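You operate a simulated robot arm through the tools that you are given. There is no shell and no other tool. Be economical: measure what you need, move in short steps, check, and stop when the job is done.

Carry out the task below with a simulated two-armed robot. There is one attempt and no reset: what you move stays moved.

TASK
Carry the blue seed tray under the peg board and press its holes.
Fine: roll the grey trolley against the wall bench and brake it before the tray is lifted; board up again; the green seed tray, its cover and other controls of the wall bench stay.

It is judged by the outcome, as a careful person would: the job done as asked, and still so three seconds after it is handed in. It fails if anything else is knocked over, pushed out of place, dropped, spilled or broken. A push-on lid holds only when it is set on centred and level and pressed home; a screw cap is set on level and turned clockwise until tight.

THE ROBOT
Two 6-joint arms with two-finger parallel grippers on one trunk, on a base that drives. Base frame: it is fixed to the floor where the robot stands at the start and does not move with it; the origin is under the middle of the robot, x ahead of it, y to its left, z up. Lengths are in m, angles in rad, forces in N, time in s.
The left shoulder is at the start at [0.06, 0.187, 1.197], the right one opposite. With the tool pointing down near the work surface each hand reaches from about 0.1 to 0.58 m from the robot's upright axis, wherever it stands, measured 20 degrees to its own side. Places, roughly: base under the peg board [0, -0.6, 0.8]; dial below the grey heat mat [-1, -1.1, 0.7]; dial below the orange heat mat [-0.5, -0.7, 0.7]; green valve handle [-0.4, -0.8, 0.9]; grey trolley [0.5, -0.3, 0.5]; peg board [0.1, -0.8, 1]; red lever [0.2, -0.2, 0.7]; switch below the grey heat mat [-1.2, -1.2, 0.7]; switch below the orange heat mat [-0.7, -0.9, 0.7]; switch beside the grow lamp plate [-1.5, -1.4, 0.7]. Payload 1.57 kg a hand.
Tool frame (each hand has its own): the origin (TCP) lies between the finger pads and is the grasp point; the fingertips stand 0.03 m ahead of it; z points along the fingers, y is the line along which they close. Largest opening 0.11 m; finger width 0.024, thickness 0.012; the body of the gripper, 0.048 by 0.112 m, starts 0.078 m behind the TCP.
Orientation is that of the tool frame in the base frame, as a unit quaternion [x, y, z, w]. With the fingers straight down and closing along the base's y, the tool's x points along the base's -x, its y along +y and its z along -z.

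THE INTERFACE
- The arms move only by the tool apply_moves. It takes "left_series", "right_series" or both (then of equal length, played together; a hand with none holds still); each is a list of rows, each a list of 7 numbers: the shift along the base's x, y, z in units of 100 mm (1.0 is 100 mm), then the turn, a rotation vector about the base's x, y, z in units of 180 degrees (1.0 is 180 degrees), then the opening, from 0 (shut) to 1 (fully open). In form: [[dx, dy, dz, rx, ry, rz, hand], ...]. A call has 1 to 20 rows; each row is the pose to reach, as a shift and turn from the pose commanded when the call began. A call with a number of a shift or a turn outside -1 to 1 is refused whole. A row lasts 0.2 s, in which the tool goes at most 0.05 m and 0.15 rad; a call with a longer step from one row to the next is refused whole, and so is a gripper value outside its range. Where a pose cannot be reached the arm comes as near as it can. A force on the tool above 80 N (or 10 N above the force at the start of the call, whichever is more), or a blocked arm, ends the call early, and 0.2 s more pass. The fingers move at their own pace (about 0.153 m/s each) and stop on an object; they squeeze with about 34 N. The grip force told is the motor's: it shows also when the fingers shut on nothing. Time passes only in rows, and 0.2 s behind the last, so rows that repeat a pose let the fingers close. It gives the time, the measured TCP pose, the force on the tool (base axes), the opening and the grip force at its end, in the units of the frame above (readings bear some noise), with the torque about the TCP (base axes, N m) and any sound that the robot's microphone picked up.
- Cameras (640 x 400 px; columns grow to the right, rows downward): "scene" is now at [-0.0019, -0.0359, 1.7278]; the picture's right is [-0.53, -0.85, -0.00], its down [-0.72, 0.45, -0.53] and it looks along [0.45, -0.28, -0.85] (base axes); focal length 239 px, centre (320, 200). "left" rides on the left gripper at [0.07, -0.016, -0.141] in its tool frame; the picture's right is [0.23, 0.97, 0.00], its down [-0.86, 0.20, -0.48] and it looks along [-0.47, 0.11, 0.88] (tool axes); focal length 222 px, centre (320, 200). "right" rides on the right gripper at [0.07, 0.016, -0.141] in its tool frame; the picture's right is [-0.23, 0.97, 0.00], its down [-0.86, -0.20, -0.48] and it looks along [-0.47, -0.11, 0.88] (tool axes); focal length 222 px, centre (320, 200). There is no depth. A picture from a camera that has moved, and an enlarged one, comes with that camera's place and axes in the base frame and with its lens.
- camera(camera): a new picture of that camera. It takes no simulated time.
- lift_body(by): slides the trunk up (or, below 0, down) by that many m; the arms and the scene camera ride with it, the base frame stays. It gives what a move gives, with no picture.
- base_move(legs): drives the robot by 1 to 6 legs, each [ahead, left, turn to the left] in m, m and rad, along the robot's own axes; the way and the turn of a leg run together, so that a leg with both is an arc; at most 1.5 m and 3.142 rad a leg. The arms and the cameras ride along, it lands a little off, and it stops where it bumps. It gives what a move gives.
- head_to(pan, tilt): turns the head with the scene camera to pan (to the left, within 1.501 rad either way) and tilt (down, from -0.506 to 1.204), counted from straight ahead of the robot. It gives what a move gives.
- enlarge(camera, box): a new picture of the part [left, top, right, bottom] of that camera's present view, enlarged. It takes no simulated time.
- job_done(): hands the job in; it is judged then, once.

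Work in short steps. Places have to be worked out from the pictures, the camera data and where the tool is seen: move nearer, look again, correct. Check each grasp and each placing, and mend what went wrong. You have 120 turns and 88 pictures in all, those below and enlarged ones among them. Open the grippers and draw the arms clear of the work before you hand the job in, unless the task says otherwise; then end with one line.

The tools are called after "Emit:" by a JSON object that holds its "method" and its "body". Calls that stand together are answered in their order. apply_moves: Moves the arms, as the interface text tells. Its arguments: {"type":"object","properties":{"left_series":{"type":"array","items":{"type":"array","items":{"type":"number"}}},"right_series":{"type":"array","items":{"type":"array","items":{"type":"number"}}}},"required":[]} The other tools are called the same way: lift_body (by) slides the trunk up or down; base_move (legs) drives the base; head_to (pan, tilt) turns the head that bears the scene camera; camera (camera) takes a picture; enlarge (camera, box) takes an enlarged picture of a part of a camera's view; job_done () hands the job in.

At the start:

```text
clock: 0.0
left_tcp_pos: [0.341, -0.0373, 1.3747]
left_tcp_rot: [-0.001, 1.0, 0.001, 0.001]
left_force: [-0.4, 0.1, -0.5]
left_torque: [-0.02, 0.04, 0.01]
left_width: 0.11
left_grasp_force: 0.0
right_tcp_pos: [0.3062, -0.3655, 1.4074]
right_tcp_rot: [-0.001, 1.0, 0.0, 0.001]
right_force: [0.2, 0.2, -0.6]
right_torque: [-0.03, 0.0, 0.0]
right_width: 0.11
right_grasp_force: 0.1
trunk travel left (down, up): [-0.825, 0.165]
robot x, y, heading: [-0.002, 0.0012, 0.002]
head pan, tilt: [-0.56, 1.014]
```

scene: 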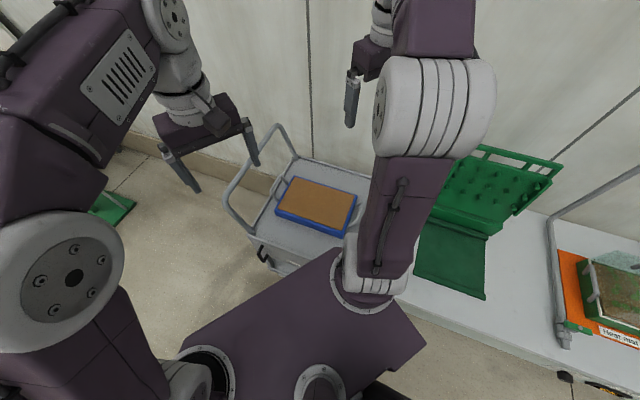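
right: 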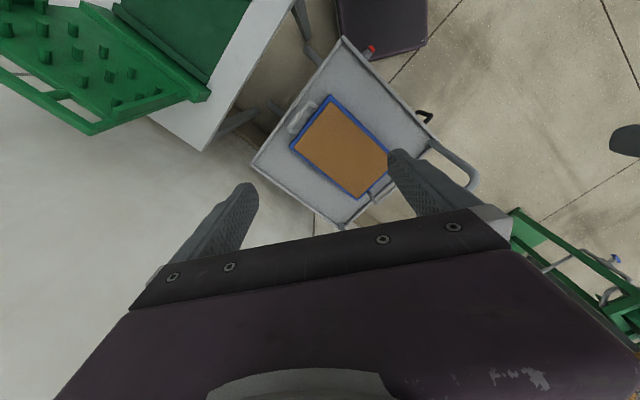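
left: 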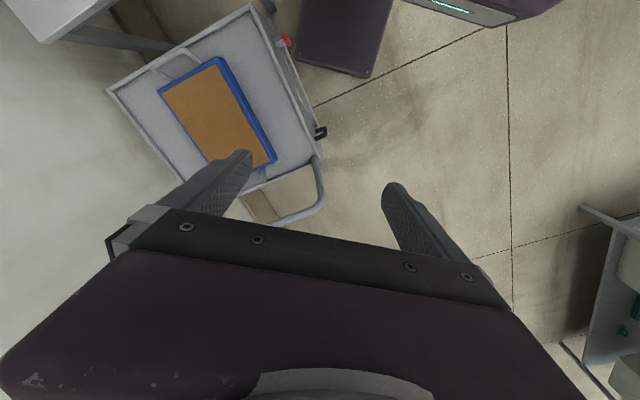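

The trolley with the blue tray stands right ahead, with the bench to the right. I'll enlarge the trolley view to find its brake and handle.

Emit:
{"method": "enlarge", "body": {"camera": "scene", "box": [200, 100, 400, 300]}}

Emit:
{"method": "enlarge", "body": {"camera": "right", "box": [160, 0, 500, 230]}}

Emit:
{"method": "enlarge", "body": {"camera": "left", "box": [0, 0, 350, 230]}}

```text
2.00 times, centred on (300, 200) of scene
camera zoom: at [-0.0019, -0.0359, 1.7278], right [-0.53, -0.85, 0.0], down [-0.72, 0.45, -0.53], along [0.45, -0.28, -0.85], focal length 479 px, centre (360, 200)
```

zoom: 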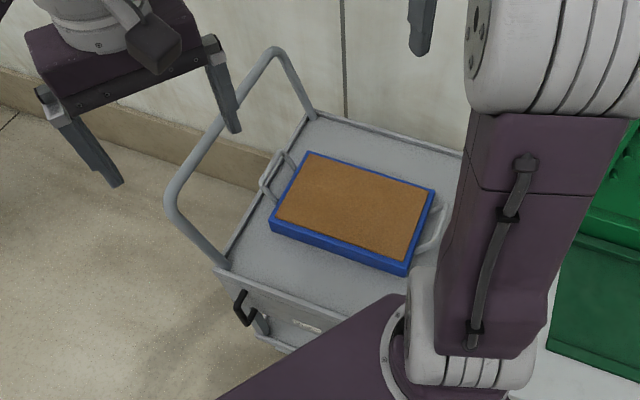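

```text
1.74 times, centred on (330, 115) of right
camera zoom: at [0.2368, -0.3476, 1.5484], right [0.23, 0.97, 0.0], down [0.86, -0.2, 0.48], along [0.47, -0.11, -0.88], focal length 386 px, centre (303, 348)
```

zoom: 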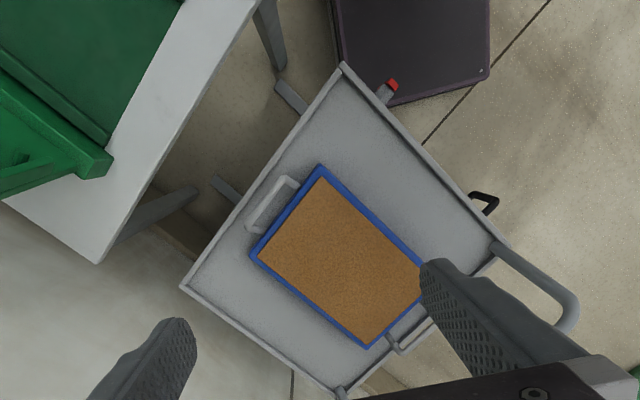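

```text
1.74 times, centred on (175, 115) of left
camera zoom: at [0.2713, -0.0539, 1.5164], right [-0.23, 0.97, 0.0], down [0.85, 0.2, 0.48], along [0.47, 0.11, -0.88], focal length 386 px, centre (572, 348)
```

zoom: 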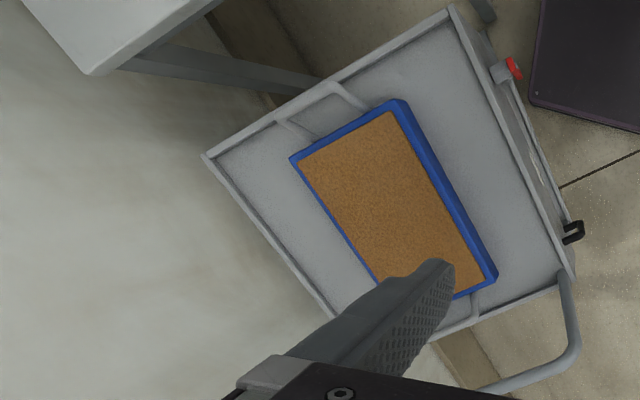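

Triangulating gives these places. The trolley's bench-side edge runs (0.15,-0.26) to (0.45,-0.65) at z≈0.78. The bench end is about 0.157 m off along (-0.8,-0.6). The tray is at about (0.46,-0.32), and the handle bar is at the far end. I'll back off, turn to face the wall square, and look again.

Emit:
{"method": "base_move", "body": {"legs": [[-0.15, 0.2, 0], [0, 0, -0.929], [0, 0.2, 0]]}}

Emit:
{"method": "head_to", "body": {"pan": 0.0, "tilt": 0.9}}

Emit:
{"method": "camera", "body": {"camera": "scene"}}

Emit:
{"method": "camera", "body": {"camera": "left"}}

Emit:
{"method": "camera", "body": {"camera": "right"}}

```text
clock: 5.4
left_tcp_pos: [0.1794, 0.0241, 1.3757]
left_tcp_rot: [0.444, 0.896, 0.002, 0.002]
left_force: [0.1, 0.4, 0.1]
left_torque: [0.04, -0.04, -0.01]
left_width: 0.1099
left_grasp_force: 0.1
right_tcp_pos: [-0.1025, -0.1465, 1.4056]
right_tcp_rot: [0.442, 0.897, 0.001, 0.001]
right_force: [0.6, 0.0, -0.4]
right_torque: [0.03, -0.03, -0.03]
right_width: 0.1102
right_grasp_force: 0.0
trunk travel left (down, up): [-0.825, 0.165]
robot x, y, heading: [0.0073, 0.3249, -0.917]
head pan, tilt: [-0.56, 1.014]
```

```text
clock: 6.3
left_tcp_pos: [0.1816, 0.0271, 1.3755]
left_tcp_rot: [0.442, 0.897, 0.001, 0.001]
left_force: [0.4, 0.0, 0.0]
left_torque: [0.0, -0.02, 0.0]
left_width: 0.1101
left_grasp_force: 0.1
right_tcp_pos: [-0.0976, -0.1438, 1.4079]
right_tcp_rot: [0.442, 0.897, 0.0, 0.0]
right_force: [-0.6, 0.2, -0.3]
right_torque: [-0.01, -0.01, -0.02]
right_width: 0.1103
right_grasp_force: 0.0
trunk travel left (down, up): [-0.825, 0.165]
robot x, y, heading: [0.0083, 0.3245, -0.915]
head pan, tilt: [0.0, 0.901]
```

```text
81 pictures are left
camera scene: at [0.0136, 0.3095, 1.736], right [-0.79, -0.61, 0.0], down [-0.48, 0.62, -0.62], along [0.38, -0.49, -0.78], focal length 239 px, centre (320, 200)
```

scene: 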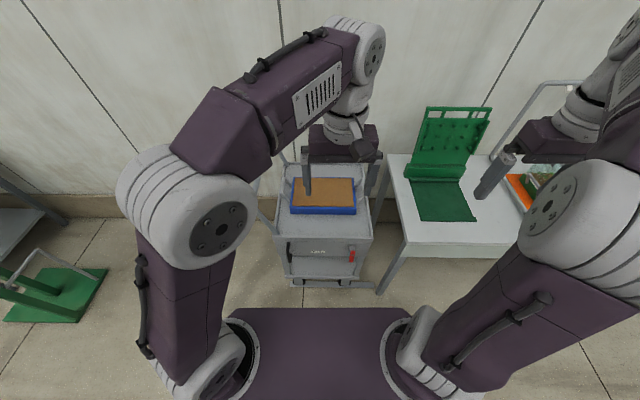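

```text
80 pictures are left
camera left: at [0.1264, 0.0728, 1.5164], right [0.63, 0.77, 0.0], down [0.68, -0.56, 0.48], along [0.37, -0.3, -0.88], focal length 222 px, centre (320, 200)
```

left: 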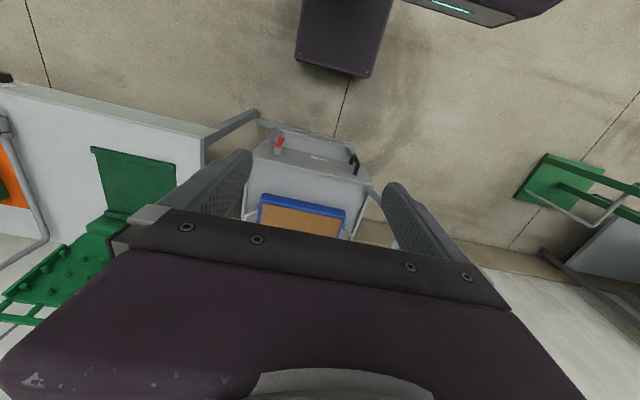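

```text
79 pictures are left
camera right: at [-0.1273, -0.0779, 1.5486], right [0.91, 0.41, 0.0], down [0.36, -0.8, 0.48], along [0.2, -0.44, -0.88], focal length 222 px, centre (320, 200)
```

right: 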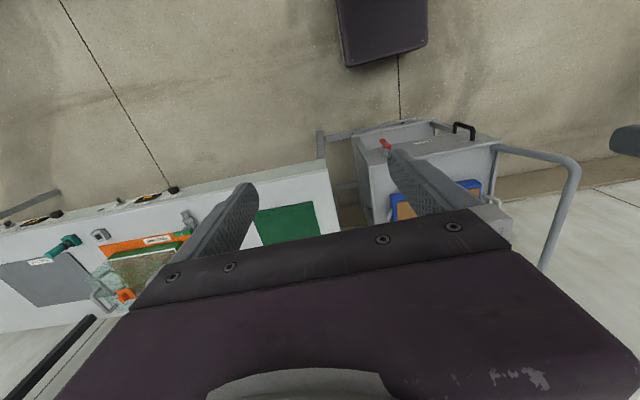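

Now I face the wall with the trolley ahead. I'll zoom in on its front, which has a red lever, a black handle and a label.

Emit:
{"method": "enlarge", "body": {"camera": "scene", "box": [270, 150, 390, 300]}}

Emit:
{"method": "enlarge", "body": {"camera": "scene", "box": [370, 80, 530, 260]}}

```text
2.67 times, centred on (330, 225) of scene
camera zoom: at [0.0136, 0.3095, 1.736], right [-0.79, -0.61, 0.0], down [-0.48, 0.62, -0.62], along [0.38, -0.49, -0.78], focal length 638 px, centre (293, 133)
```

zoom: 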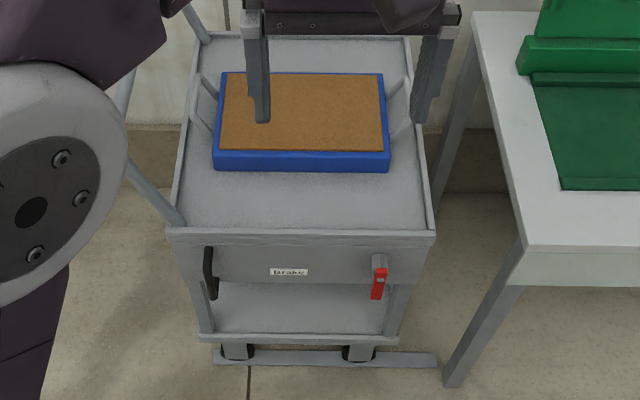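

```text
2.22 times, centred on (450, 170) of scene
camera zoom: at [0.0136, 0.3095, 1.736], right [-0.79, -0.61, 0.0], down [-0.48, 0.62, -0.62], along [0.38, -0.49, -0.78], focal length 532 px, centre (31, 267)
```

zoom: 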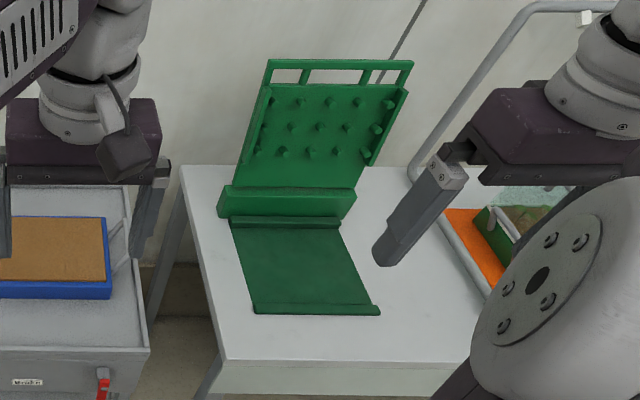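

There are guide rails on the floor, so the trolley should roll straight. I'll read the label and the lever more closely.

Emit:
{"method": "enlarge", "body": {"camera": "scene", "box": [300, 232, 364, 272]}}

```text
10.00 times, centred on (332, 252) of scene
camera zoom: at [0.0136, 0.3095, 1.736], right [-0.79, -0.61, 0.0], down [-0.48, 0.62, -0.62], along [0.38, -0.49, -0.78], focal length 2393 px, centre (200, -320)
```

zoom: 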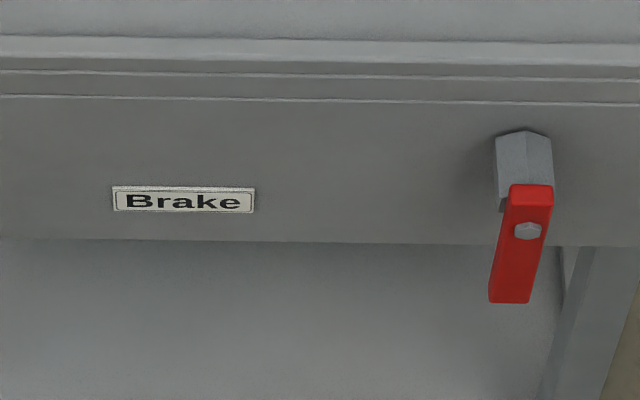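

The red lever is the labelled brake. I'll drive 0.2 m nearer and move the left hand outboard to look at the push handle and lever.

Emit:
{"method": "base_move", "body": {"legs": [[0.2, 0.0, -0.01]]}}

Emit:
{"method": "apply_moves", "body": {"left_series": [[0.2, 0.2, 0, 0, 0, 0, 0], [0.45, 0.5, 0, 0, 0, 0, 0], [0.7, 0.8, 0, 0, 0, 0, 0], [0.95, 1.0, 0, 0, 0, 0, 0]]}}

Emit:
{"method": "camera", "body": {"camera": "scene"}}

Emit:
{"method": "camera", "body": {"camera": "left"}}

```text
clock: 7.9
left_tcp_pos: [0.2946, -0.1273, 1.3773]
left_tcp_rot: [0.448, 0.894, -0.001, 0.004]
left_force: [-0.4, 0.6, -0.8]
left_torque: [-0.02, 0.01, 0.02]
left_width: 0.1098
left_grasp_force: 0.0
right_tcp_pos: [0.0128, -0.2955, 1.4084]
right_tcp_rot: [0.447, 0.894, -0.001, 0.001]
right_force: [0.4, 0.8, -0.1]
right_torque: [0.01, -0.01, 0.04]
right_width: 0.1099
right_grasp_force: 0.1
trunk travel left (down, up): [-0.825, 0.165]
robot x, y, heading: [0.1219, 0.1644, -0.925]
head pan, tilt: [0.0, 0.901]
```

```text
clock: 8.9
left_tcp_pos: [0.3946, -0.0318, 1.3745]
left_tcp_rot: [0.447, 0.895, 0.0, 0.001]
left_force: [-0.7, -1.1, 0.0]
left_torque: [0.01, 0.01, 0.01]
left_width: 0.0001
left_grasp_force: 21.1
right_tcp_pos: [0.0165, -0.2978, 1.4075]
right_tcp_rot: [0.447, 0.895, -0.001, -0.001]
right_force: [0.8, 0.2, -0.1]
right_torque: [0.03, -0.01, 0.02]
right_width: 0.1099
right_grasp_force: 0.1
trunk travel left (down, up): [-0.825, 0.165]
robot x, y, heading: [0.1212, 0.1659, -0.925]
head pan, tilt: [0.0, 0.901]
```

```text
75 pictures are left
camera scene: at [0.1322, 0.1534, 1.736], right [-0.8, -0.6, 0.0], down [-0.47, 0.63, -0.62], along [0.37, -0.5, -0.78], focal length 239 px, centre (320, 200)
```

scene: 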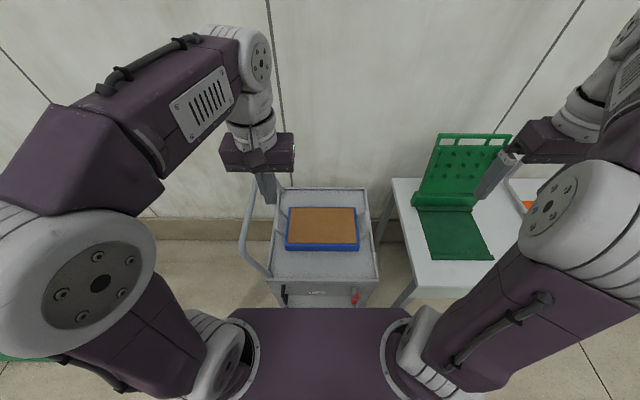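

```text
74 pictures are left
camera left: at [0.3393, 0.0148, 1.5155], right [0.64, 0.77, 0.0], down [0.67, -0.56, 0.48], along [0.37, -0.31, -0.88], focal length 222 px, centre (320, 200)
```

left: 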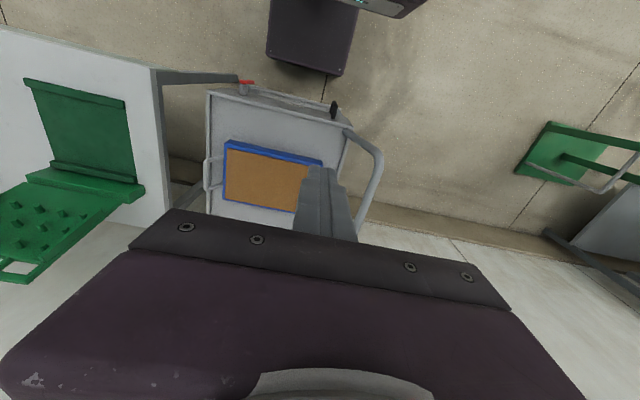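

The near bend of the push bar triangulates to about (0.52,0.02,1.08). The top bar should then run parallel to the wall normal at that height. I'll move the open left hand above it.

Emit:
{"method": "apply_moves", "body": {"left_series": [[0.4, -0.05, -0.2, 0, 0, 0, 0.8], [0.7, -0.1, -0.4, 0, 0, 0, 0.8], [0.98, -0.12, -0.5, 0, 0, 0, 0.8]]}}

Emit:
{"method": "apply_moves", "body": {"left_series": [[0.4, -0.05, -0.1, 0, 0, 0, 0.8], [0.7, -0.1, -0.3, 0, 0, 0, 0.8], [0.98, -0.12, -0.5, 0, 0, 0, 0.8]]}}

Emit:
{"method": "camera", "body": {"camera": "left"}}

Emit:
{"method": "enlarge", "body": {"camera": "scene", "box": [200, 100, 400, 320]}}

```text
clock: 9.7
left_tcp_pos: [0.4905, -0.0417, 1.3222]
left_tcp_rot: [0.447, 0.895, 0.0, 0.001]
left_force: [0.4, -0.5, 0.1]
left_torque: [-0.02, 0.06, 0.0]
left_width: 0.0882
left_grasp_force: 0.1
right_tcp_pos: [0.0146, -0.2984, 1.4066]
right_tcp_rot: [0.446, 0.895, 0.0, 0.0]
right_force: [-0.4, -0.5, 0.3]
right_torque: [0.01, 0.01, -0.03]
right_width: 0.1099
right_grasp_force: 0.1
trunk travel left (down, up): [-0.825, 0.165]
robot x, y, heading: [0.1216, 0.1647, -0.928]
head pan, tilt: [0.0, 0.901]
```

```text
clock: 10.5
left_tcp_pos: [0.5883, -0.0531, 1.273]
left_tcp_rot: [0.447, 0.895, 0.0, 0.001]
left_force: [0.4, 0.2, -0.7]
left_torque: [0.0, 0.0, -0.01]
left_width: 0.0884
left_grasp_force: 0.0
right_tcp_pos: [0.0148, -0.2983, 1.4065]
right_tcp_rot: [0.447, 0.894, 0.0, 0.0]
right_force: [0.1, 0.5, -0.4]
right_torque: [-0.01, 0.0, 0.03]
right_width: 0.11
right_grasp_force: 0.1
trunk travel left (down, up): [-0.825, 0.165]
robot x, y, heading: [0.1239, 0.1633, -0.929]
head pan, tilt: [0.0, 0.901]
```

```text
73 pictures are left
camera left: at [0.5324, -0.007, 1.4138], right [0.64, 0.77, 0.0], down [0.67, -0.56, 0.48], along [0.37, -0.31, -0.88], focal length 222 px, centre (320, 200)
```

left: 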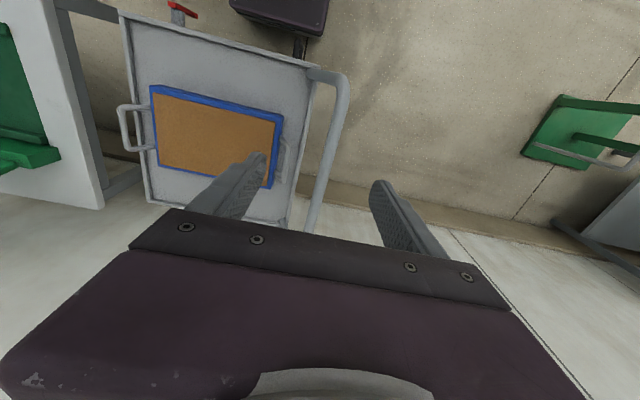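

```text
1.82 times, centred on (300, 210) of scene
camera zoom: at [0.1318, 0.153, 1.7361], right [-0.8, -0.6, 0.0], down [-0.47, 0.63, -0.62], along [0.37, -0.5, -0.78], focal length 435 px, centre (356, 182)
```

zoom: 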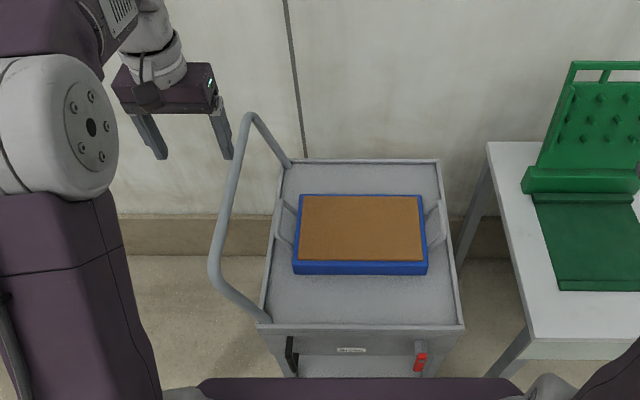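

The bar triangulates to z≈1.05, along ≈0.455 (direction (0.8,0.6)). I'll shift slightly, lower the open hand so it straddles the bar, and check.

Emit:
{"method": "apply_moves", "body": {"left_series": [[0.12, 0.1, -0.4, 0, 0, 0, 0.9], [0.12, 0.1, -0.8, 0, 0, 0, 0.9], [0.12, 0.1, -1.0, 0, 0, 0, 0.9]]}}

Emit:
{"method": "camera", "body": {"camera": "left"}}

Emit:
{"method": "enlarge", "body": {"camera": "scene", "box": [200, 100, 400, 320]}}

```text
clock: 11.3
left_tcp_pos: [0.5999, -0.0447, 1.1744]
left_tcp_rot: [0.447, 0.895, 0.0, 0.001]
left_force: [-1.0, 0.6, 0.1]
left_torque: [-0.01, -0.02, 0.01]
left_width: 0.099
left_grasp_force: 0.1
right_tcp_pos: [0.0146, -0.298, 1.4078]
right_tcp_rot: [0.447, 0.895, 0.0, 0.0]
right_force: [-0.3, 0.6, -1.0]
right_torque: [0.0, 0.0, -0.03]
right_width: 0.11
right_grasp_force: 0.2
trunk travel left (down, up): [-0.825, 0.165]
robot x, y, heading: [0.1212, 0.1664, -0.931]
head pan, tilt: [0.0, 0.901]
```

```text
71 pictures are left
camera left: at [0.5443, 0.001, 1.316], right [0.64, 0.77, 0.0], down [0.67, -0.56, 0.48], along [0.37, -0.31, -0.88], focal length 222 px, centre (320, 200)
```

left: 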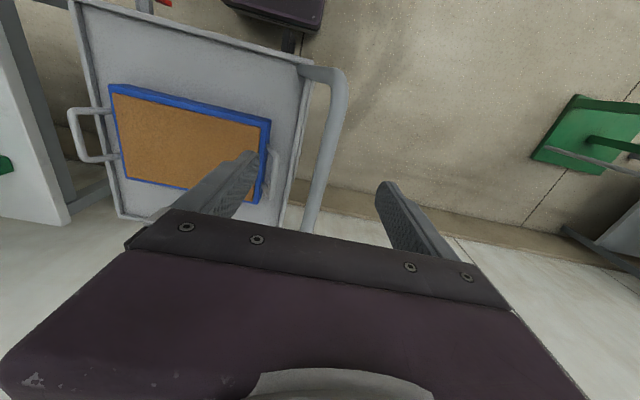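

```text
1.82 times, centred on (300, 210) of scene
camera zoom: at [0.1306, 0.1529, 1.7361], right [-0.8, -0.6, 0.0], down [-0.47, 0.63, -0.62], along [0.37, -0.5, -0.78], focal length 435 px, centre (356, 182)
```

zoom: 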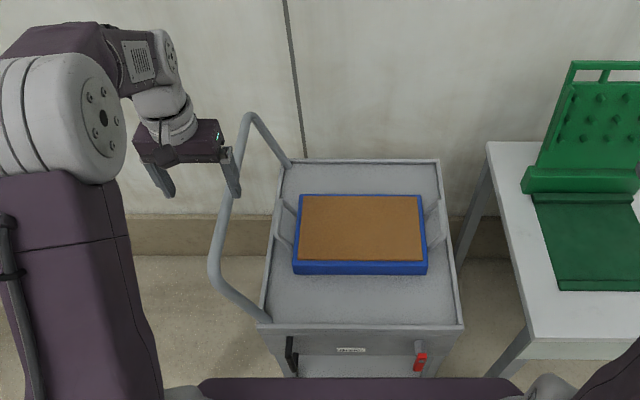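

The bar passes between the fingers, at about (0.607,-0.044). I'll lower to z≈1.055 and close on it.

Emit:
{"method": "apply_moves", "body": {"left_series": [[0.05, 0.03, -0.4, 0, 0, 0, 0.9], [0.05, 0.03, -0.8, 0, 0, 0, 0.9], [0.05, 0.03, -1.0, 0, 0, 0, 0.9]]}}

Emit:
{"method": "apply_moves", "body": {"left_series": [[0, 0, -0.1, 0, 0, 0, 0.9], [0, 0, -0.15, 0, 0, 0, 0.3], [0, 0, -0.15, 0, 0, 0, 0], [0, 0, -0.15, 0, 0, 0, 0]]}}

Emit:
{"method": "enlarge", "body": {"camera": "scene", "box": [200, 100, 400, 320]}}

```text
clock: 12.1
left_tcp_pos: [0.606, -0.0432, 1.0754]
left_tcp_rot: [0.447, 0.895, 0.001, 0.001]
left_force: [0.7, 0.1, 1.4]
left_torque: [0.01, 0.0, 0.0]
left_width: 0.099
left_grasp_force: 0.1
right_tcp_pos: [0.0153, -0.2981, 1.4072]
right_tcp_rot: [0.447, 0.894, 0.0, 0.0]
right_force: [0.1, 0.5, 0.4]
right_torque: [0.0, 0.01, 0.01]
right_width: 0.1099
right_grasp_force: 0.0
trunk travel left (down, up): [-0.825, 0.165]
robot x, y, heading: [0.1183, 0.1656, -0.926]
head pan, tilt: [0.0, 0.901]
```

```text
clock: 13.1
left_tcp_pos: [0.6058, -0.0428, 1.0611]
left_tcp_rot: [0.447, 0.895, 0.001, 0.001]
left_force: [-0.5, 0.6, 0.1]
left_torque: [0.04, -0.02, 0.0]
left_width: 0.0001
left_grasp_force: 21.7
right_tcp_pos: [0.0156, -0.2983, 1.4077]
right_tcp_rot: [0.448, 0.894, 0.001, 0.0]
right_force: [-0.7, 0.3, -0.6]
right_torque: [-0.02, -0.01, 0.03]
right_width: 0.1101
right_grasp_force: 0.0
trunk travel left (down, up): [-0.825, 0.165]
robot x, y, heading: [0.1206, 0.1685, -0.927]
head pan, tilt: [0.0, 0.901]
```

```text
1.82 times, centred on (300, 210) of scene
camera zoom: at [0.1313, 0.1531, 1.736], right [-0.8, -0.6, 0.0], down [-0.47, 0.63, -0.62], along [0.37, -0.5, -0.78], focal length 435 px, centre (356, 182)
```

zoom: 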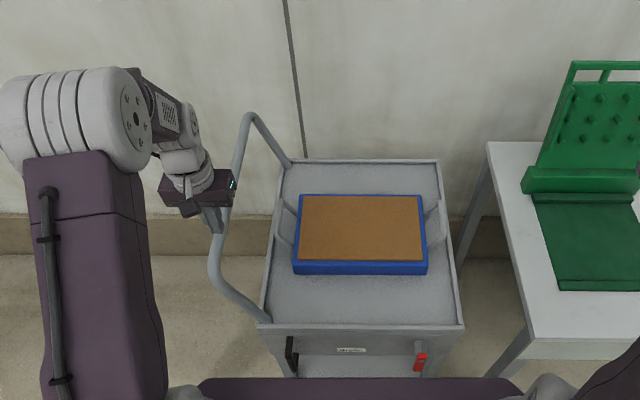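

The fingers shut on nothing. I'll look from the left hand.

Emit:
{"method": "camera", "body": {"camera": "left"}}

```text
68 pictures are left
camera left: at [0.5501, 0.0036, 1.2017], right [0.64, 0.77, 0.0], down [0.67, -0.56, 0.48], along [0.37, -0.31, -0.88], focal length 222 px, centre (320, 200)
```

left: 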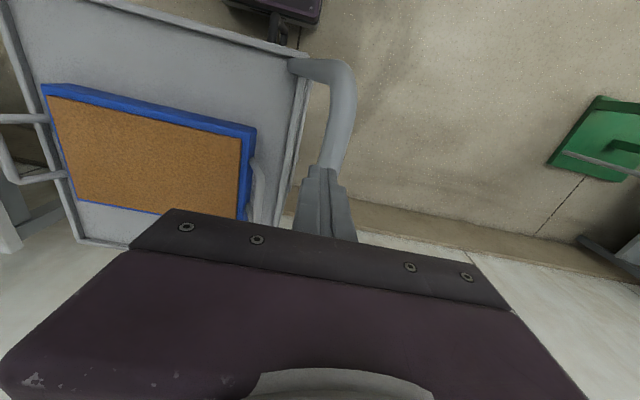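

The bar is still below the fingertips, at about z≈1.0. I'll open, lower 60 mm, and close again.

Emit:
{"method": "apply_moves", "body": {"left_series": [[0, 0, 0.15, 0, 0, 0, 0.9], [0.04, 0.04, 0.15, 0, 0, 0, 0.9], [0.05, 0.05, -0.3, 0, 0, 0, 0.9], [0.05, 0.05, -0.6, 0, 0, 0, 0.9], [0.05, 0.05, -0.6, 0, 0, 0, 0.3], [0.05, 0.05, -0.6, 0, 0, 0, 0], [0.05, 0.05, -0.6, 0, 0, 0, 0]]}}

Emit:
{"method": "camera", "body": {"camera": "left"}}

```text
clock: 14.7
left_tcp_pos: [0.6106, -0.0387, 0.9998]
left_tcp_rot: [0.448, 0.894, 0.0, 0.002]
left_force: [-0.1, 0.4, -3.3]
left_torque: [-0.78, -0.65, -0.57]
left_width: 0.0239
left_grasp_force: 36.4
right_tcp_pos: [0.0158, -0.2977, 1.4066]
right_tcp_rot: [0.447, 0.895, 0.0, 0.0]
right_force: [-0.2, 0.1, 0.9]
right_torque: [-0.02, 0.0, 0.0]
right_width: 0.11
right_grasp_force: 0.0
trunk travel left (down, up): [-0.825, 0.165]
robot x, y, heading: [0.1215, 0.1656, -0.926]
head pan, tilt: [0.0, 0.901]
```

```text
67 pictures are left
camera left: at [0.5556, 0.0083, 1.1414], right [0.64, 0.77, 0.0], down [0.67, -0.56, 0.48], along [0.37, -0.31, -0.88], focal length 222 px, centre (320, 200)
```

left: 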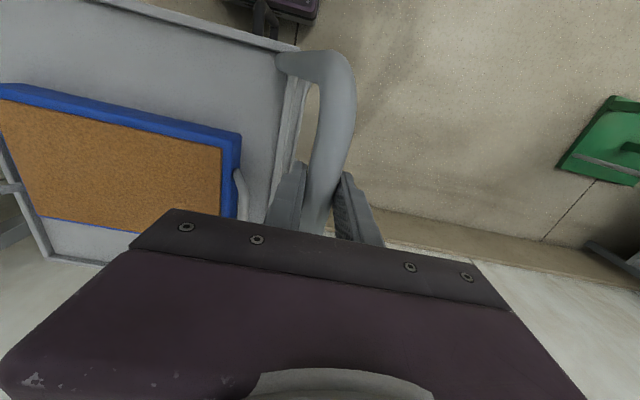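

Gripped at width 24 mm. I'll push slowly toward the bench along (-0.8,-0.6), 100 mm first.

Emit:
{"method": "apply_moves", "body": {"left_series": [[-0.04, -0.03, 0, 0, 0, 0, 0], [-0.1, -0.075, 0, 0, 0, 0, 0], [-0.18, -0.135, 0, 0, 0, 0, 0], [-0.26, -0.195, 0, 0, 0, 0, 0], [-0.34, -0.255, 0, 0, 0, 0, 0], [-0.42, -0.315, 0, 0, 0, 0, 0], [-0.5, -0.375, 0, 0, 0, 0, 0], [-0.58, -0.435, 0, 0, 0, 0, 0], [-0.66, -0.495, 0, 0, 0, 0, 0], [-0.74, -0.555, 0, 0, 0, 0, 0], [-0.8, -0.6, 0, 0, 0, 0, 0]]}}

Emit:
{"method": "camera", "body": {"camera": "scene"}}

```text
clock: 17.1
left_tcp_pos: [0.5318, -0.0973, 1.0008]
left_tcp_rot: [0.447, 0.895, 0.0, 0.002]
left_force: [7.5, -5.5, 18.1]
left_torque: [0.45, 0.2, -0.52]
left_width: 0.0238
left_grasp_force: 36.5
right_tcp_pos: [0.0142, -0.299, 1.4073]
right_tcp_rot: [0.446, 0.895, 0.001, 0.0]
right_force: [-1.0, 0.7, -0.2]
right_torque: [0.0, -0.01, -0.03]
right_width: 0.11
right_grasp_force: 0.0
trunk travel left (down, up): [-0.825, 0.165]
robot x, y, heading: [0.1216, 0.1682, -0.929]
head pan, tilt: [0.0, 0.901]
```

```text
66 pictures are left
camera scene: at [0.1305, 0.1526, 1.7362], right [-0.8, -0.6, 0.0], down [-0.47, 0.63, -0.62], along [0.37, -0.5, -0.78], focal length 239 px, centre (320, 200)
```

scene: 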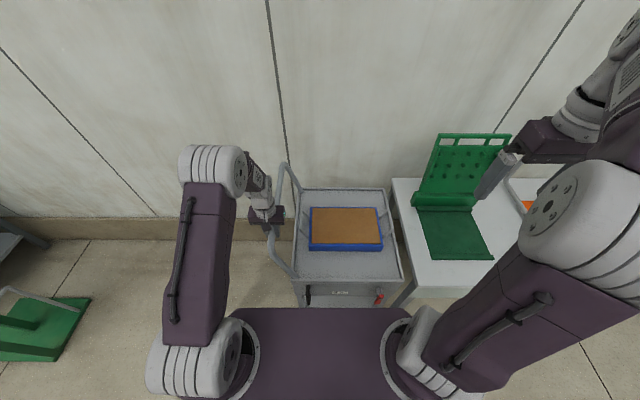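

It rolls; about 50–60 mm of gap is left. I'll continue gently until contact.

Emit:
{"method": "apply_moves", "body": {"left_series": [[-0.08, -0.06, 0, 0, 0, 0, 0], [-0.16, -0.12, 0, 0, 0, 0, 0], [-0.24, -0.18, 0, 0, 0, 0, 0], [-0.3, -0.225, 0, 0, 0, 0, 0], [-0.36, -0.27, 0, 0, 0, 0, 0]]}}

Emit:
{"method": "enlarge", "body": {"camera": "scene", "box": [280, 160, 440, 320]}}

```text
clock: 18.3
left_tcp_pos: [0.5076, -0.113, 0.9991]
left_tcp_rot: [0.446, 0.895, -0.002, -0.001]
left_force: [59.7, 26.0, 26.1]
left_torque: [0.56, -0.2, -0.75]
left_width: 0.0238
left_grasp_force: 36.6
right_tcp_pos: [0.0302, -0.2894, 1.4121]
right_tcp_rot: [0.445, 0.895, -0.005, -0.003]
right_force: [-0.1, -0.1, 0.3]
right_torque: [0.0, 0.03, 0.01]
right_width: 0.1102
right_grasp_force: 0.0
trunk travel left (down, up): [-0.825, 0.165]
robot x, y, heading: [0.1229, 0.1649, -0.932]
head pan, tilt: [0.0, 0.901]
```

```text
2.50 times, centred on (360, 240) of scene
camera zoom: at [0.1477, 0.1654, 1.7361], right [-0.8, -0.6, 0.01], down [-0.48, 0.62, -0.62], along [0.37, -0.5, -0.78], focal length 598 px, centre (220, 100)
```

zoom: 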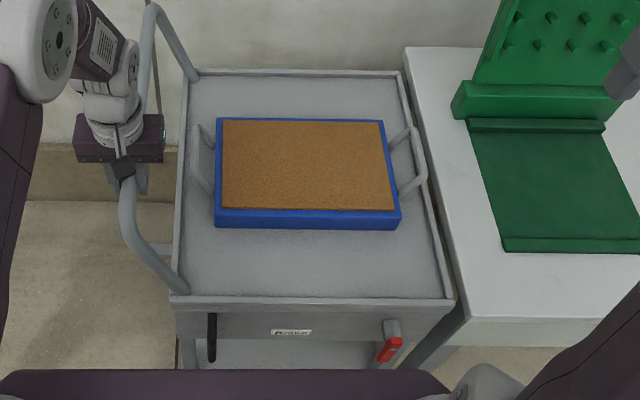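

Contact with the bench (about 65 N). I'll relax the push, open the left hand and lift it clear.

Emit:
{"method": "apply_moves", "body": {"left_series": [[0.06, 0.05, 0, 0, 0, 0, 0], [0.08, 0.06, 0, 0, 0, 0, 0], [0.08, 0.06, 0, 0, 0, 0, 0.4], [0.08, 0.06, 0, 0, 0, 0, 0.8], [0.08, 0.06, 0.3, 0, 0, 0, 0.8], [0.08, 0.06, 0.7, 0, 0, 0, 0.8], [0.08, 0.06, 1.0, 0, 0, 0, 0.8]]}}

Emit:
{"method": "enlarge", "body": {"camera": "scene", "box": [280, 160, 440, 320]}}

```text
clock: 19.9
left_tcp_pos: [0.5007, -0.117, 1.0998]
left_tcp_rot: [0.447, 0.894, -0.001, 0.001]
left_force: [0.5, 0.3, -0.4]
left_torque: [-0.01, -0.02, 0.0]
left_width: 0.0878
left_grasp_force: 0.1
right_tcp_pos: [0.0162, -0.2972, 1.4069]
right_tcp_rot: [0.447, 0.895, -0.001, 0.0]
right_force: [-0.5, 0.2, 0.6]
right_torque: [0.03, -0.01, 0.0]
right_width: 0.1102
right_grasp_force: 0.1
trunk travel left (down, up): [-0.825, 0.165]
robot x, y, heading: [0.1233, 0.1654, -0.927]
head pan, tilt: [0.0, 0.901]
```

```text
2.50 times, centred on (360, 240) of scene
camera zoom: at [0.1322, 0.1546, 1.736], right [-0.8, -0.6, 0.0], down [-0.47, 0.63, -0.62], along [0.37, -0.5, -0.78], focal length 598 px, centre (220, 100)
```

zoom: 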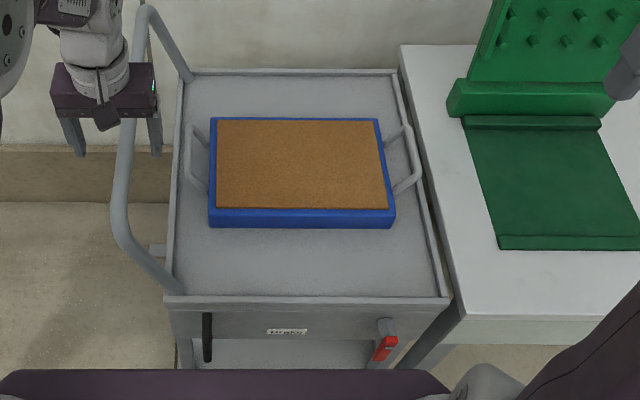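

There may still be a small gap between rim and bench. I'll check with the right hand camera.

Emit:
{"method": "apply_moves", "body": {"right_series": [[0.3, 0.1, -0.3, 0, 0, 0, 0.3], [0.6, 0.2, -0.6, 0, 0, 0, 0.3], [0.9, 0.4, -0.9, 0, 0, 0, 0.3], [0.9, 0.7, -1.0, 0, 0, 0, 0.3]]}}

Emit:
{"method": "camera", "body": {"camera": "right"}}

```text
clock: 20.9
left_tcp_pos: [0.5003, -0.1169, 1.1002]
left_tcp_rot: [0.447, 0.894, 0.0, 0.001]
left_force: [0.0, 0.3, -0.3]
left_torque: [-0.04, 0.03, 0.01]
left_width: 0.088
left_grasp_force: 0.0
right_tcp_pos: [0.1011, -0.2241, 1.3089]
right_tcp_rot: [0.447, 0.894, -0.001, 0.001]
right_force: [-0.8, 0.0, 0.5]
right_torque: [-0.01, -0.01, 0.03]
right_width: 0.0327
right_grasp_force: 0.1
trunk travel left (down, up): [-0.825, 0.165]
robot x, y, heading: [0.1176, 0.1644, -0.928]
head pan, tilt: [0.0, 0.901]
```

```text
63 pictures are left
camera right: at [0.0728, -0.1577, 1.4503], right [0.92, 0.4, 0.0], down [0.35, -0.8, 0.48], along [0.19, -0.44, -0.88], focal length 222 px, centre (320, 200)
```

right: 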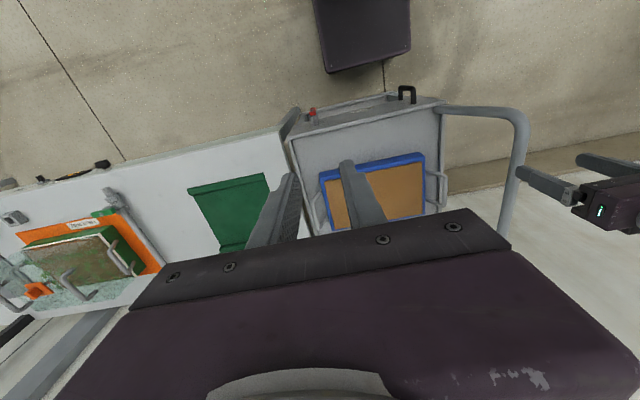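

Emit:
{"method": "enlarge", "body": {"camera": "right", "box": [250, 80, 350, 200]}}

```text
3.33 times, centred on (300, 140) of right
camera zoom: at [0.0728, -0.1577, 1.4503], right [0.92, 0.4, 0.0], down [0.35, -0.8, 0.48], along [0.19, -0.44, -0.88], focal length 740 px, centre (387, 400)
```

zoom: 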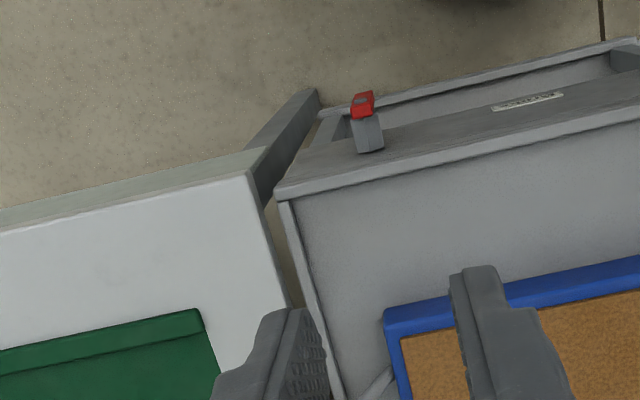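

There's a gap of about 20 mm. I need to see what stopped it (guide rail stop or bench leg), so I'll back the base off and look at the lower frame.

Emit:
{"method": "base_move", "body": {"legs": [[-0.35, 0, 0]]}}

Emit:
{"method": "head_to", "body": {"pan": -0.25, "tilt": 0.8}}

Emit:
{"method": "camera", "body": {"camera": "scene"}}

Emit:
{"method": "enlarge", "body": {"camera": "scene", "box": [220, 140, 360, 260]}}

```text
clock: 23.2
left_tcp_pos: [0.2914, 0.161, 1.0981]
left_tcp_rot: [0.448, 0.894, 0.001, 0.0]
left_force: [0.2, -0.2, 0.4]
left_torque: [-0.02, 0.0, 0.03]
left_width: 0.0879
left_grasp_force: 0.0
right_tcp_pos: [-0.1075, 0.0535, 1.3076]
right_tcp_rot: [0.447, 0.895, 0.001, 0.0]
right_force: [0.1, -0.3, 0.8]
right_torque: [-0.04, 0.03, 0.0]
right_width: 0.0332
right_grasp_force: 0.0
trunk travel left (down, up): [-0.825, 0.165]
robot x, y, heading: [-0.0884, 0.4492, -0.926]
head pan, tilt: [0.0, 0.901]
```

```text
clock: 24.0
left_tcp_pos: [0.29, 0.162, 1.0995]
left_tcp_rot: [0.448, 0.894, 0.0, 0.001]
left_force: [-0.2, 0.1, 0.8]
left_torque: [-0.01, -0.05, 0.0]
left_width: 0.0881
left_grasp_force: 0.0
right_tcp_pos: [-0.1097, 0.0538, 1.3088]
right_tcp_rot: [0.447, 0.895, 0.0, -0.001]
right_force: [-0.5, 0.5, 0.1]
right_torque: [-0.02, 0.01, -0.02]
right_width: 0.0331
right_grasp_force: 0.1
trunk travel left (down, up): [-0.825, 0.165]
robot x, y, heading: [-0.0939, 0.4436, -0.925]
head pan, tilt: [-0.25, 0.799]
```

```text
61 pictures are left
camera scene: at [-0.094, 0.4199, 1.7439], right [-0.92, -0.38, 0.0], down [-0.28, 0.66, -0.7], along [0.27, -0.64, -0.72], focal length 239 px, centre (320, 200)
```

scene: 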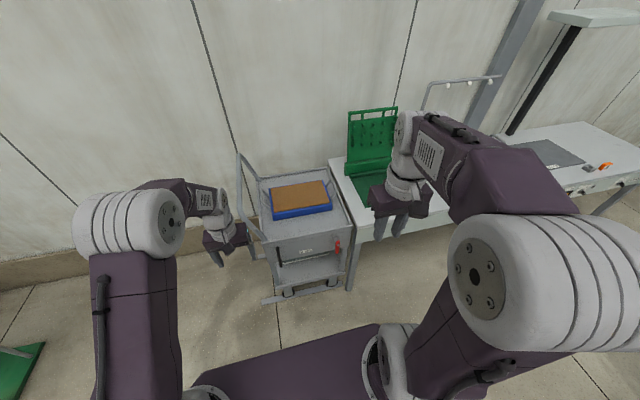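

```text
3.33 times, centred on (290, 200) of scene
camera zoom: at [-0.094, 0.4199, 1.7439], right [-0.92, -0.38, 0.0], down [-0.28, 0.66, -0.7], along [0.27, -0.64, -0.72], focal length 798 px, centre (420, 200)
```

zoom: 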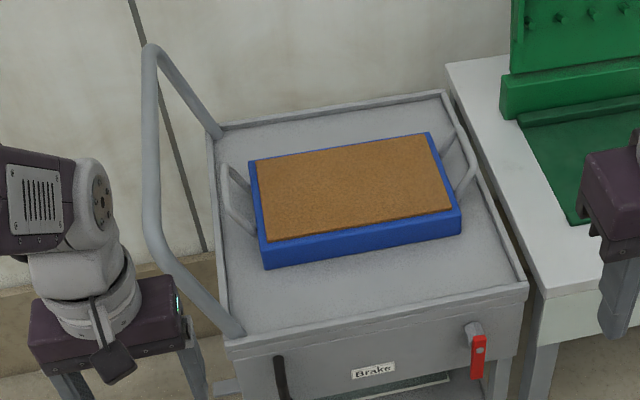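

Emit:
{"method": "enlarge", "body": {"camera": "scene", "box": [250, 210, 380, 310]}}

```text
4.00 times, centred on (315, 260) of scene
camera zoom: at [-0.094, 0.4199, 1.7439], right [-0.92, -0.38, 0.0], down [-0.28, 0.66, -0.7], along [0.27, -0.64, -0.72], focal length 957 px, centre (340, -40)
```

zoom: 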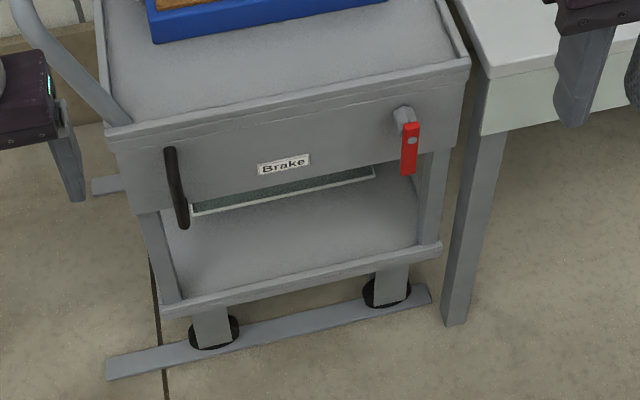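

The wheels sit near the end of the floor rails, with a narrow gap to the bench apron. I'll return, regrip the bar and push again to see whether it's truly at a stop.

Emit:
{"method": "base_move", "body": {"legs": [[0.35, 0, 0]]}}

Emit:
{"method": "camera", "body": {"camera": "left"}}

```text
clock: 26.2
left_tcp_pos: [0.5026, -0.1169, 1.1006]
left_tcp_rot: [0.445, 0.895, 0.0, 0.003]
left_force: [-0.8, 1.0, 0.5]
left_torque: [-0.03, 0.0, 0.0]
left_width: 0.0882
left_grasp_force: 0.1
right_tcp_pos: [0.1038, -0.2258, 1.309]
right_tcp_rot: [0.445, 0.895, -0.001, 0.001]
right_force: [0.2, 0.6, 1.3]
right_torque: [-0.03, 0.0, 0.01]
right_width: 0.0331
right_grasp_force: 0.1
trunk travel left (down, up): [-0.825, 0.165]
robot x, y, heading: [0.1245, 0.1629, -0.922]
head pan, tilt: [-0.25, 0.799]
```

```text
58 pictures are left
camera left: at [0.4473, -0.0704, 1.2407], right [0.64, 0.77, 0.0], down [0.67, -0.56, 0.48], along [0.37, -0.31, -0.88], focal length 222 px, centre (320, 200)
```

left: 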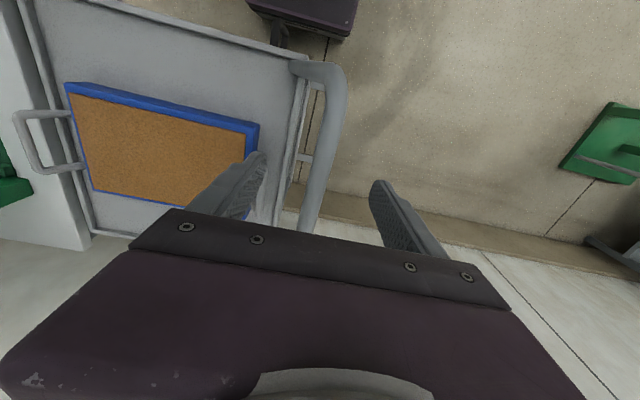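

The bar is again between the fingers. I'll lower, close, then push in small steps.

Emit:
{"method": "apply_moves", "body": {"left_series": [[0, 0, -0.4, 0, 0, 0, 0.9], [0, 0, -0.8, 0, 0, 0, 0.9], [0, 0, -1.0, 0, 0, 0, 0.9], [0, 0, -1.0, 0, 0, 0, 0.4], [0, 0, -1.0, 0, 0, 0, 0], [0, 0, -1.0, 0, 0, 0, 0]]}}

Emit:
{"method": "apply_moves", "body": {"left_series": [[-0.03, -0.02, 0, 0, 0, 0, 0], [-0.06, -0.045, 0, 0, 0, 0, 0], [-0.09, -0.07, 0, 0, 0, 0, 0], [-0.12, -0.09, 0, 0, 0, 0, 0]]}}

```text
clock: 27.6
left_tcp_pos: [0.509, -0.1146, 0.9994]
left_tcp_rot: [0.445, 0.896, -0.001, 0.0]
left_force: [20.5, 11.3, 4.2]
left_torque: [0.16, -0.41, -0.79]
left_width: 0.0237
left_grasp_force: 36.1
right_tcp_pos: [0.1095, -0.2243, 1.3099]
right_tcp_rot: [0.445, 0.896, -0.002, -0.001]
right_force: [-0.1, 0.5, 1.4]
right_torque: [0.01, 0.03, -0.03]
right_width: 0.0329
right_grasp_force: 0.0
trunk travel left (down, up): [-0.825, 0.165]
robot x, y, heading: [0.1296, 0.1665, -0.921]
head pan, tilt: [-0.25, 0.799]
```

```text
clock: 28.6
left_tcp_pos: [0.5095, -0.1144, 0.9993]
left_tcp_rot: [0.444, 0.896, 0.003, 0.002]
left_force: [52.9, 41.3, 10.1]
left_torque: [-0.38, -0.96, -0.88]
left_width: 0.024
left_grasp_force: 36.1
right_tcp_pos: [0.114, -0.2214, 1.3097]
right_tcp_rot: [0.442, 0.897, -0.003, -0.002]
right_force: [0.1, -1.1, -0.3]
right_torque: [0.05, -0.03, 0.0]
right_width: 0.0329
right_grasp_force: 0.0
trunk travel left (down, up): [-0.825, 0.165]
robot x, y, heading: [0.1256, 0.1679, -0.912]
head pan, tilt: [-0.25, 0.799]
stopped in row 4 (left hand): the force on the tool passed its limit (the readings are from after the stop); the commanded pose is now the measured one
```

Pushing further only raises the force and the bar doesn't move, so the trolley is at its end stop against the bench. I'll release and lift the hand, then look at the brake lever closely with the right hand camera.

Emit:
{"method": "apply_moves", "body": {"left_series": [[0.02, 0.02, 0, 0, 0, 0, 0], [0.02, 0.02, 0, 0, 0, 0, 0.6], [0.02, 0.02, 0, 0, 0, 0, 0.9], [0.02, 0.02, 0.4, 0, 0, 0, 0.9], [0.02, 0.02, 0.8, 0, 0, 0, 0.9], [0.02, 0.02, 1.0, 0, 0, 0, 0.9]]}}

Emit:
{"method": "base_move", "body": {"legs": [[-0.2, -0.12, 0]]}}

Emit:
{"method": "apply_moves", "body": {"right_series": [[0, 0, -0.3, 0, 0, 0, 0], [0, 0, -0.6, 0, 0, 0, 0], [0, 0, -0.9, -0.0, 0, 0, 0], [0, 0, -1, 0, 0, 0, 0]]}}

Emit:
{"method": "apply_moves", "body": {"right_series": [[0, 0, -0.2, 0.036, 0.026, 0, 0], [0, 0, -0.4, 0.07, 0.05, 0, 0], [0, 0, -0.6, 0.1, 0.075, 0, 0], [0, 0, -0.8, 0.13, 0.1, 0, 0], [0, 0, -1, 0.16, 0.12, 0, 0]]}}

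Emit:
{"method": "camera", "body": {"camera": "right"}}

```text
clock: 30.0
left_tcp_pos: [0.5048, -0.1209, 1.0963]
left_tcp_rot: [0.445, 0.896, 0.002, 0.002]
left_force: [0.2, -0.2, -0.1]
left_torque: [-0.02, 0.02, 0.02]
left_width: 0.099
left_grasp_force: 0.0
right_tcp_pos: [0.1084, -0.2263, 1.3088]
right_tcp_rot: [0.444, 0.896, -0.001, -0.001]
right_force: [0.5, -0.1, -0.2]
right_torque: [-0.01, 0.02, -0.02]
right_width: 0.0334
right_grasp_force: 0.1
trunk travel left (down, up): [-0.825, 0.165]
robot x, y, heading: [0.1224, 0.1623, -0.918]
head pan, tilt: [-0.25, 0.799]
```

```text
clock: 31.8
left_tcp_pos: [0.2842, -0.0338, 1.0962]
left_tcp_rot: [0.448, 0.894, 0.002, 0.002]
left_force: [-0.9, 0.0, 0.6]
left_torque: [0.02, 0.04, 0.02]
left_width: 0.0989
left_grasp_force: 0.0
right_tcp_pos: [-0.1132, -0.1373, 1.3088]
right_tcp_rot: [0.446, 0.895, -0.001, -0.001]
right_force: [0.5, -0.2, -0.2]
right_torque: [-0.01, 0.02, 0.01]
right_width: 0.033
right_grasp_force: 0.2
trunk travel left (down, up): [-0.825, 0.165]
robot x, y, heading: [-0.0922, 0.259, -0.926]
head pan, tilt: [-0.25, 0.799]
```

```text
clock: 32.8
left_tcp_pos: [0.2828, -0.0312, 1.097]
left_tcp_rot: [0.447, 0.894, 0.002, 0.002]
left_force: [-0.5, 0.6, 0.3]
left_torque: [0.02, 0.03, -0.02]
left_width: 0.099
left_grasp_force: 0.0
right_tcp_pos: [-0.115, -0.1358, 1.2093]
right_tcp_rot: [0.446, 0.895, 0.0, 0.0]
right_force: [-0.6, -0.4, -0.5]
right_torque: [-0.03, 0.02, 0.0]
right_width: 0.0001
right_grasp_force: 21.0
trunk travel left (down, up): [-0.825, 0.165]
robot x, y, heading: [-0.0944, 0.254, -0.928]
head pan, tilt: [-0.25, 0.799]
```

```text
clock: 34.0
left_tcp_pos: [0.2835, -0.0338, 1.0964]
left_tcp_rot: [0.446, 0.895, 0.004, 0.001]
left_force: [-0.2, 0.3, -0.3]
left_torque: [0.04, 0.04, 0.0]
left_width: 0.099
left_grasp_force: 0.1
right_tcp_pos: [-0.1143, -0.1367, 1.1089]
right_tcp_rot: [0.424, 0.85, 0.139, -0.279]
right_force: [-0.4, 0.4, 0.6]
right_torque: [0.0, 0.0, 0.0]
right_width: 0.0
right_grasp_force: 21.5
trunk travel left (down, up): [-0.825, 0.165]
robot x, y, heading: [-0.0938, 0.2553, -0.927]
head pan, tilt: [-0.25, 0.799]
```

```text
57 pictures are left
camera right: at [-0.0844, -0.1488, 1.2637], right [0.89, 0.44, -0.13], down [0.43, -0.9, -0.12], along [-0.17, 0.05, -0.98], focal length 222 px, centre (320, 200)
```

right: 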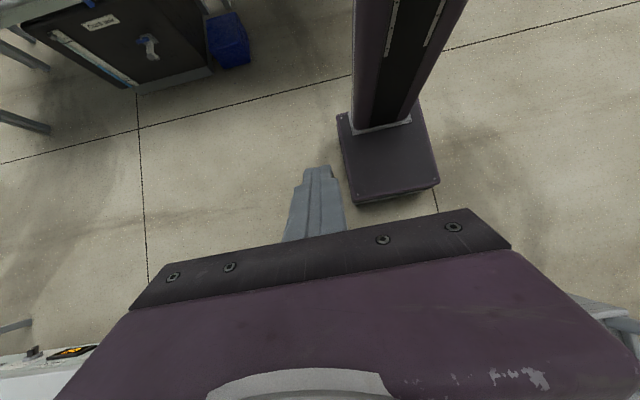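

I pitched the hand the wrong way. I'll reverse to about 45° forward pitch and lower toward the lever.

Emit:
{"method": "apply_moves", "body": {"right_series": [[0.1, 0, 0, -0.036, -0.027, 0, 0], [0.2, 0, 0, -0.072, -0.054, 0, 0], [0.3, 0, 0, -0.108, -0.081, 0, 0], [0.4, 0, -0.1, -0.144, -0.108, 0, 0], [0.5, 0, -0.2, -0.18, -0.135, 0, 0], [0.6, 0, -0.3, -0.216, -0.162, 0, 0], [0.7, 0, -0.4, -0.252, -0.189, 0, 0], [0.8, 0, -0.6, -0.288, -0.216, 0, 0], [0.9, 0, -0.8, -0.324, -0.243, 0, 0], [1.0, 0, -1.0, -0.36, -0.27, 0, 0]]}}

Emit:
{"method": "camera", "body": {"camera": "right"}}

```text
clock: 36.2
left_tcp_pos: [0.2831, -0.0291, 1.0971]
left_tcp_rot: [0.447, 0.895, 0.001, 0.003]
left_force: [-0.5, 0.4, -0.2]
left_torque: [-0.02, -0.01, 0.01]
left_width: 0.099
left_grasp_force: 0.1
right_tcp_pos: [0.041, -0.1819, 1.0448]
right_tcp_rot: [0.415, 0.832, -0.166, 0.329]
right_force: [0.2, 0.6, 0.3]
right_torque: [0.01, 0.02, -0.02]
right_width: 0.0
right_grasp_force: 21.4
right hand out of reach, approached as far as the arm can: row 7, 8, 9, 10
trunk travel left (down, up): [-0.825, 0.165]
robot x, y, heading: [-0.096, 0.2558, -0.922]
head pan, tilt: [-0.25, 0.799]
```

```text
56 pictures are left
camera right: at [-0.0348, -0.0538, 1.0997], right [0.88, 0.45, 0.15], down [0.02, -0.35, 0.94], along [0.48, -0.82, -0.32], focal length 222 px, centre (320, 200)
```

right: 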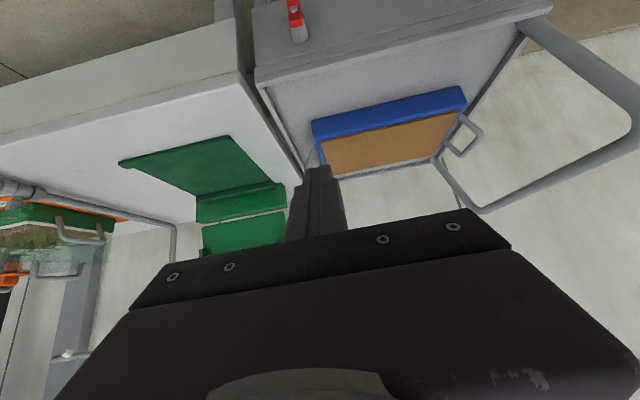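

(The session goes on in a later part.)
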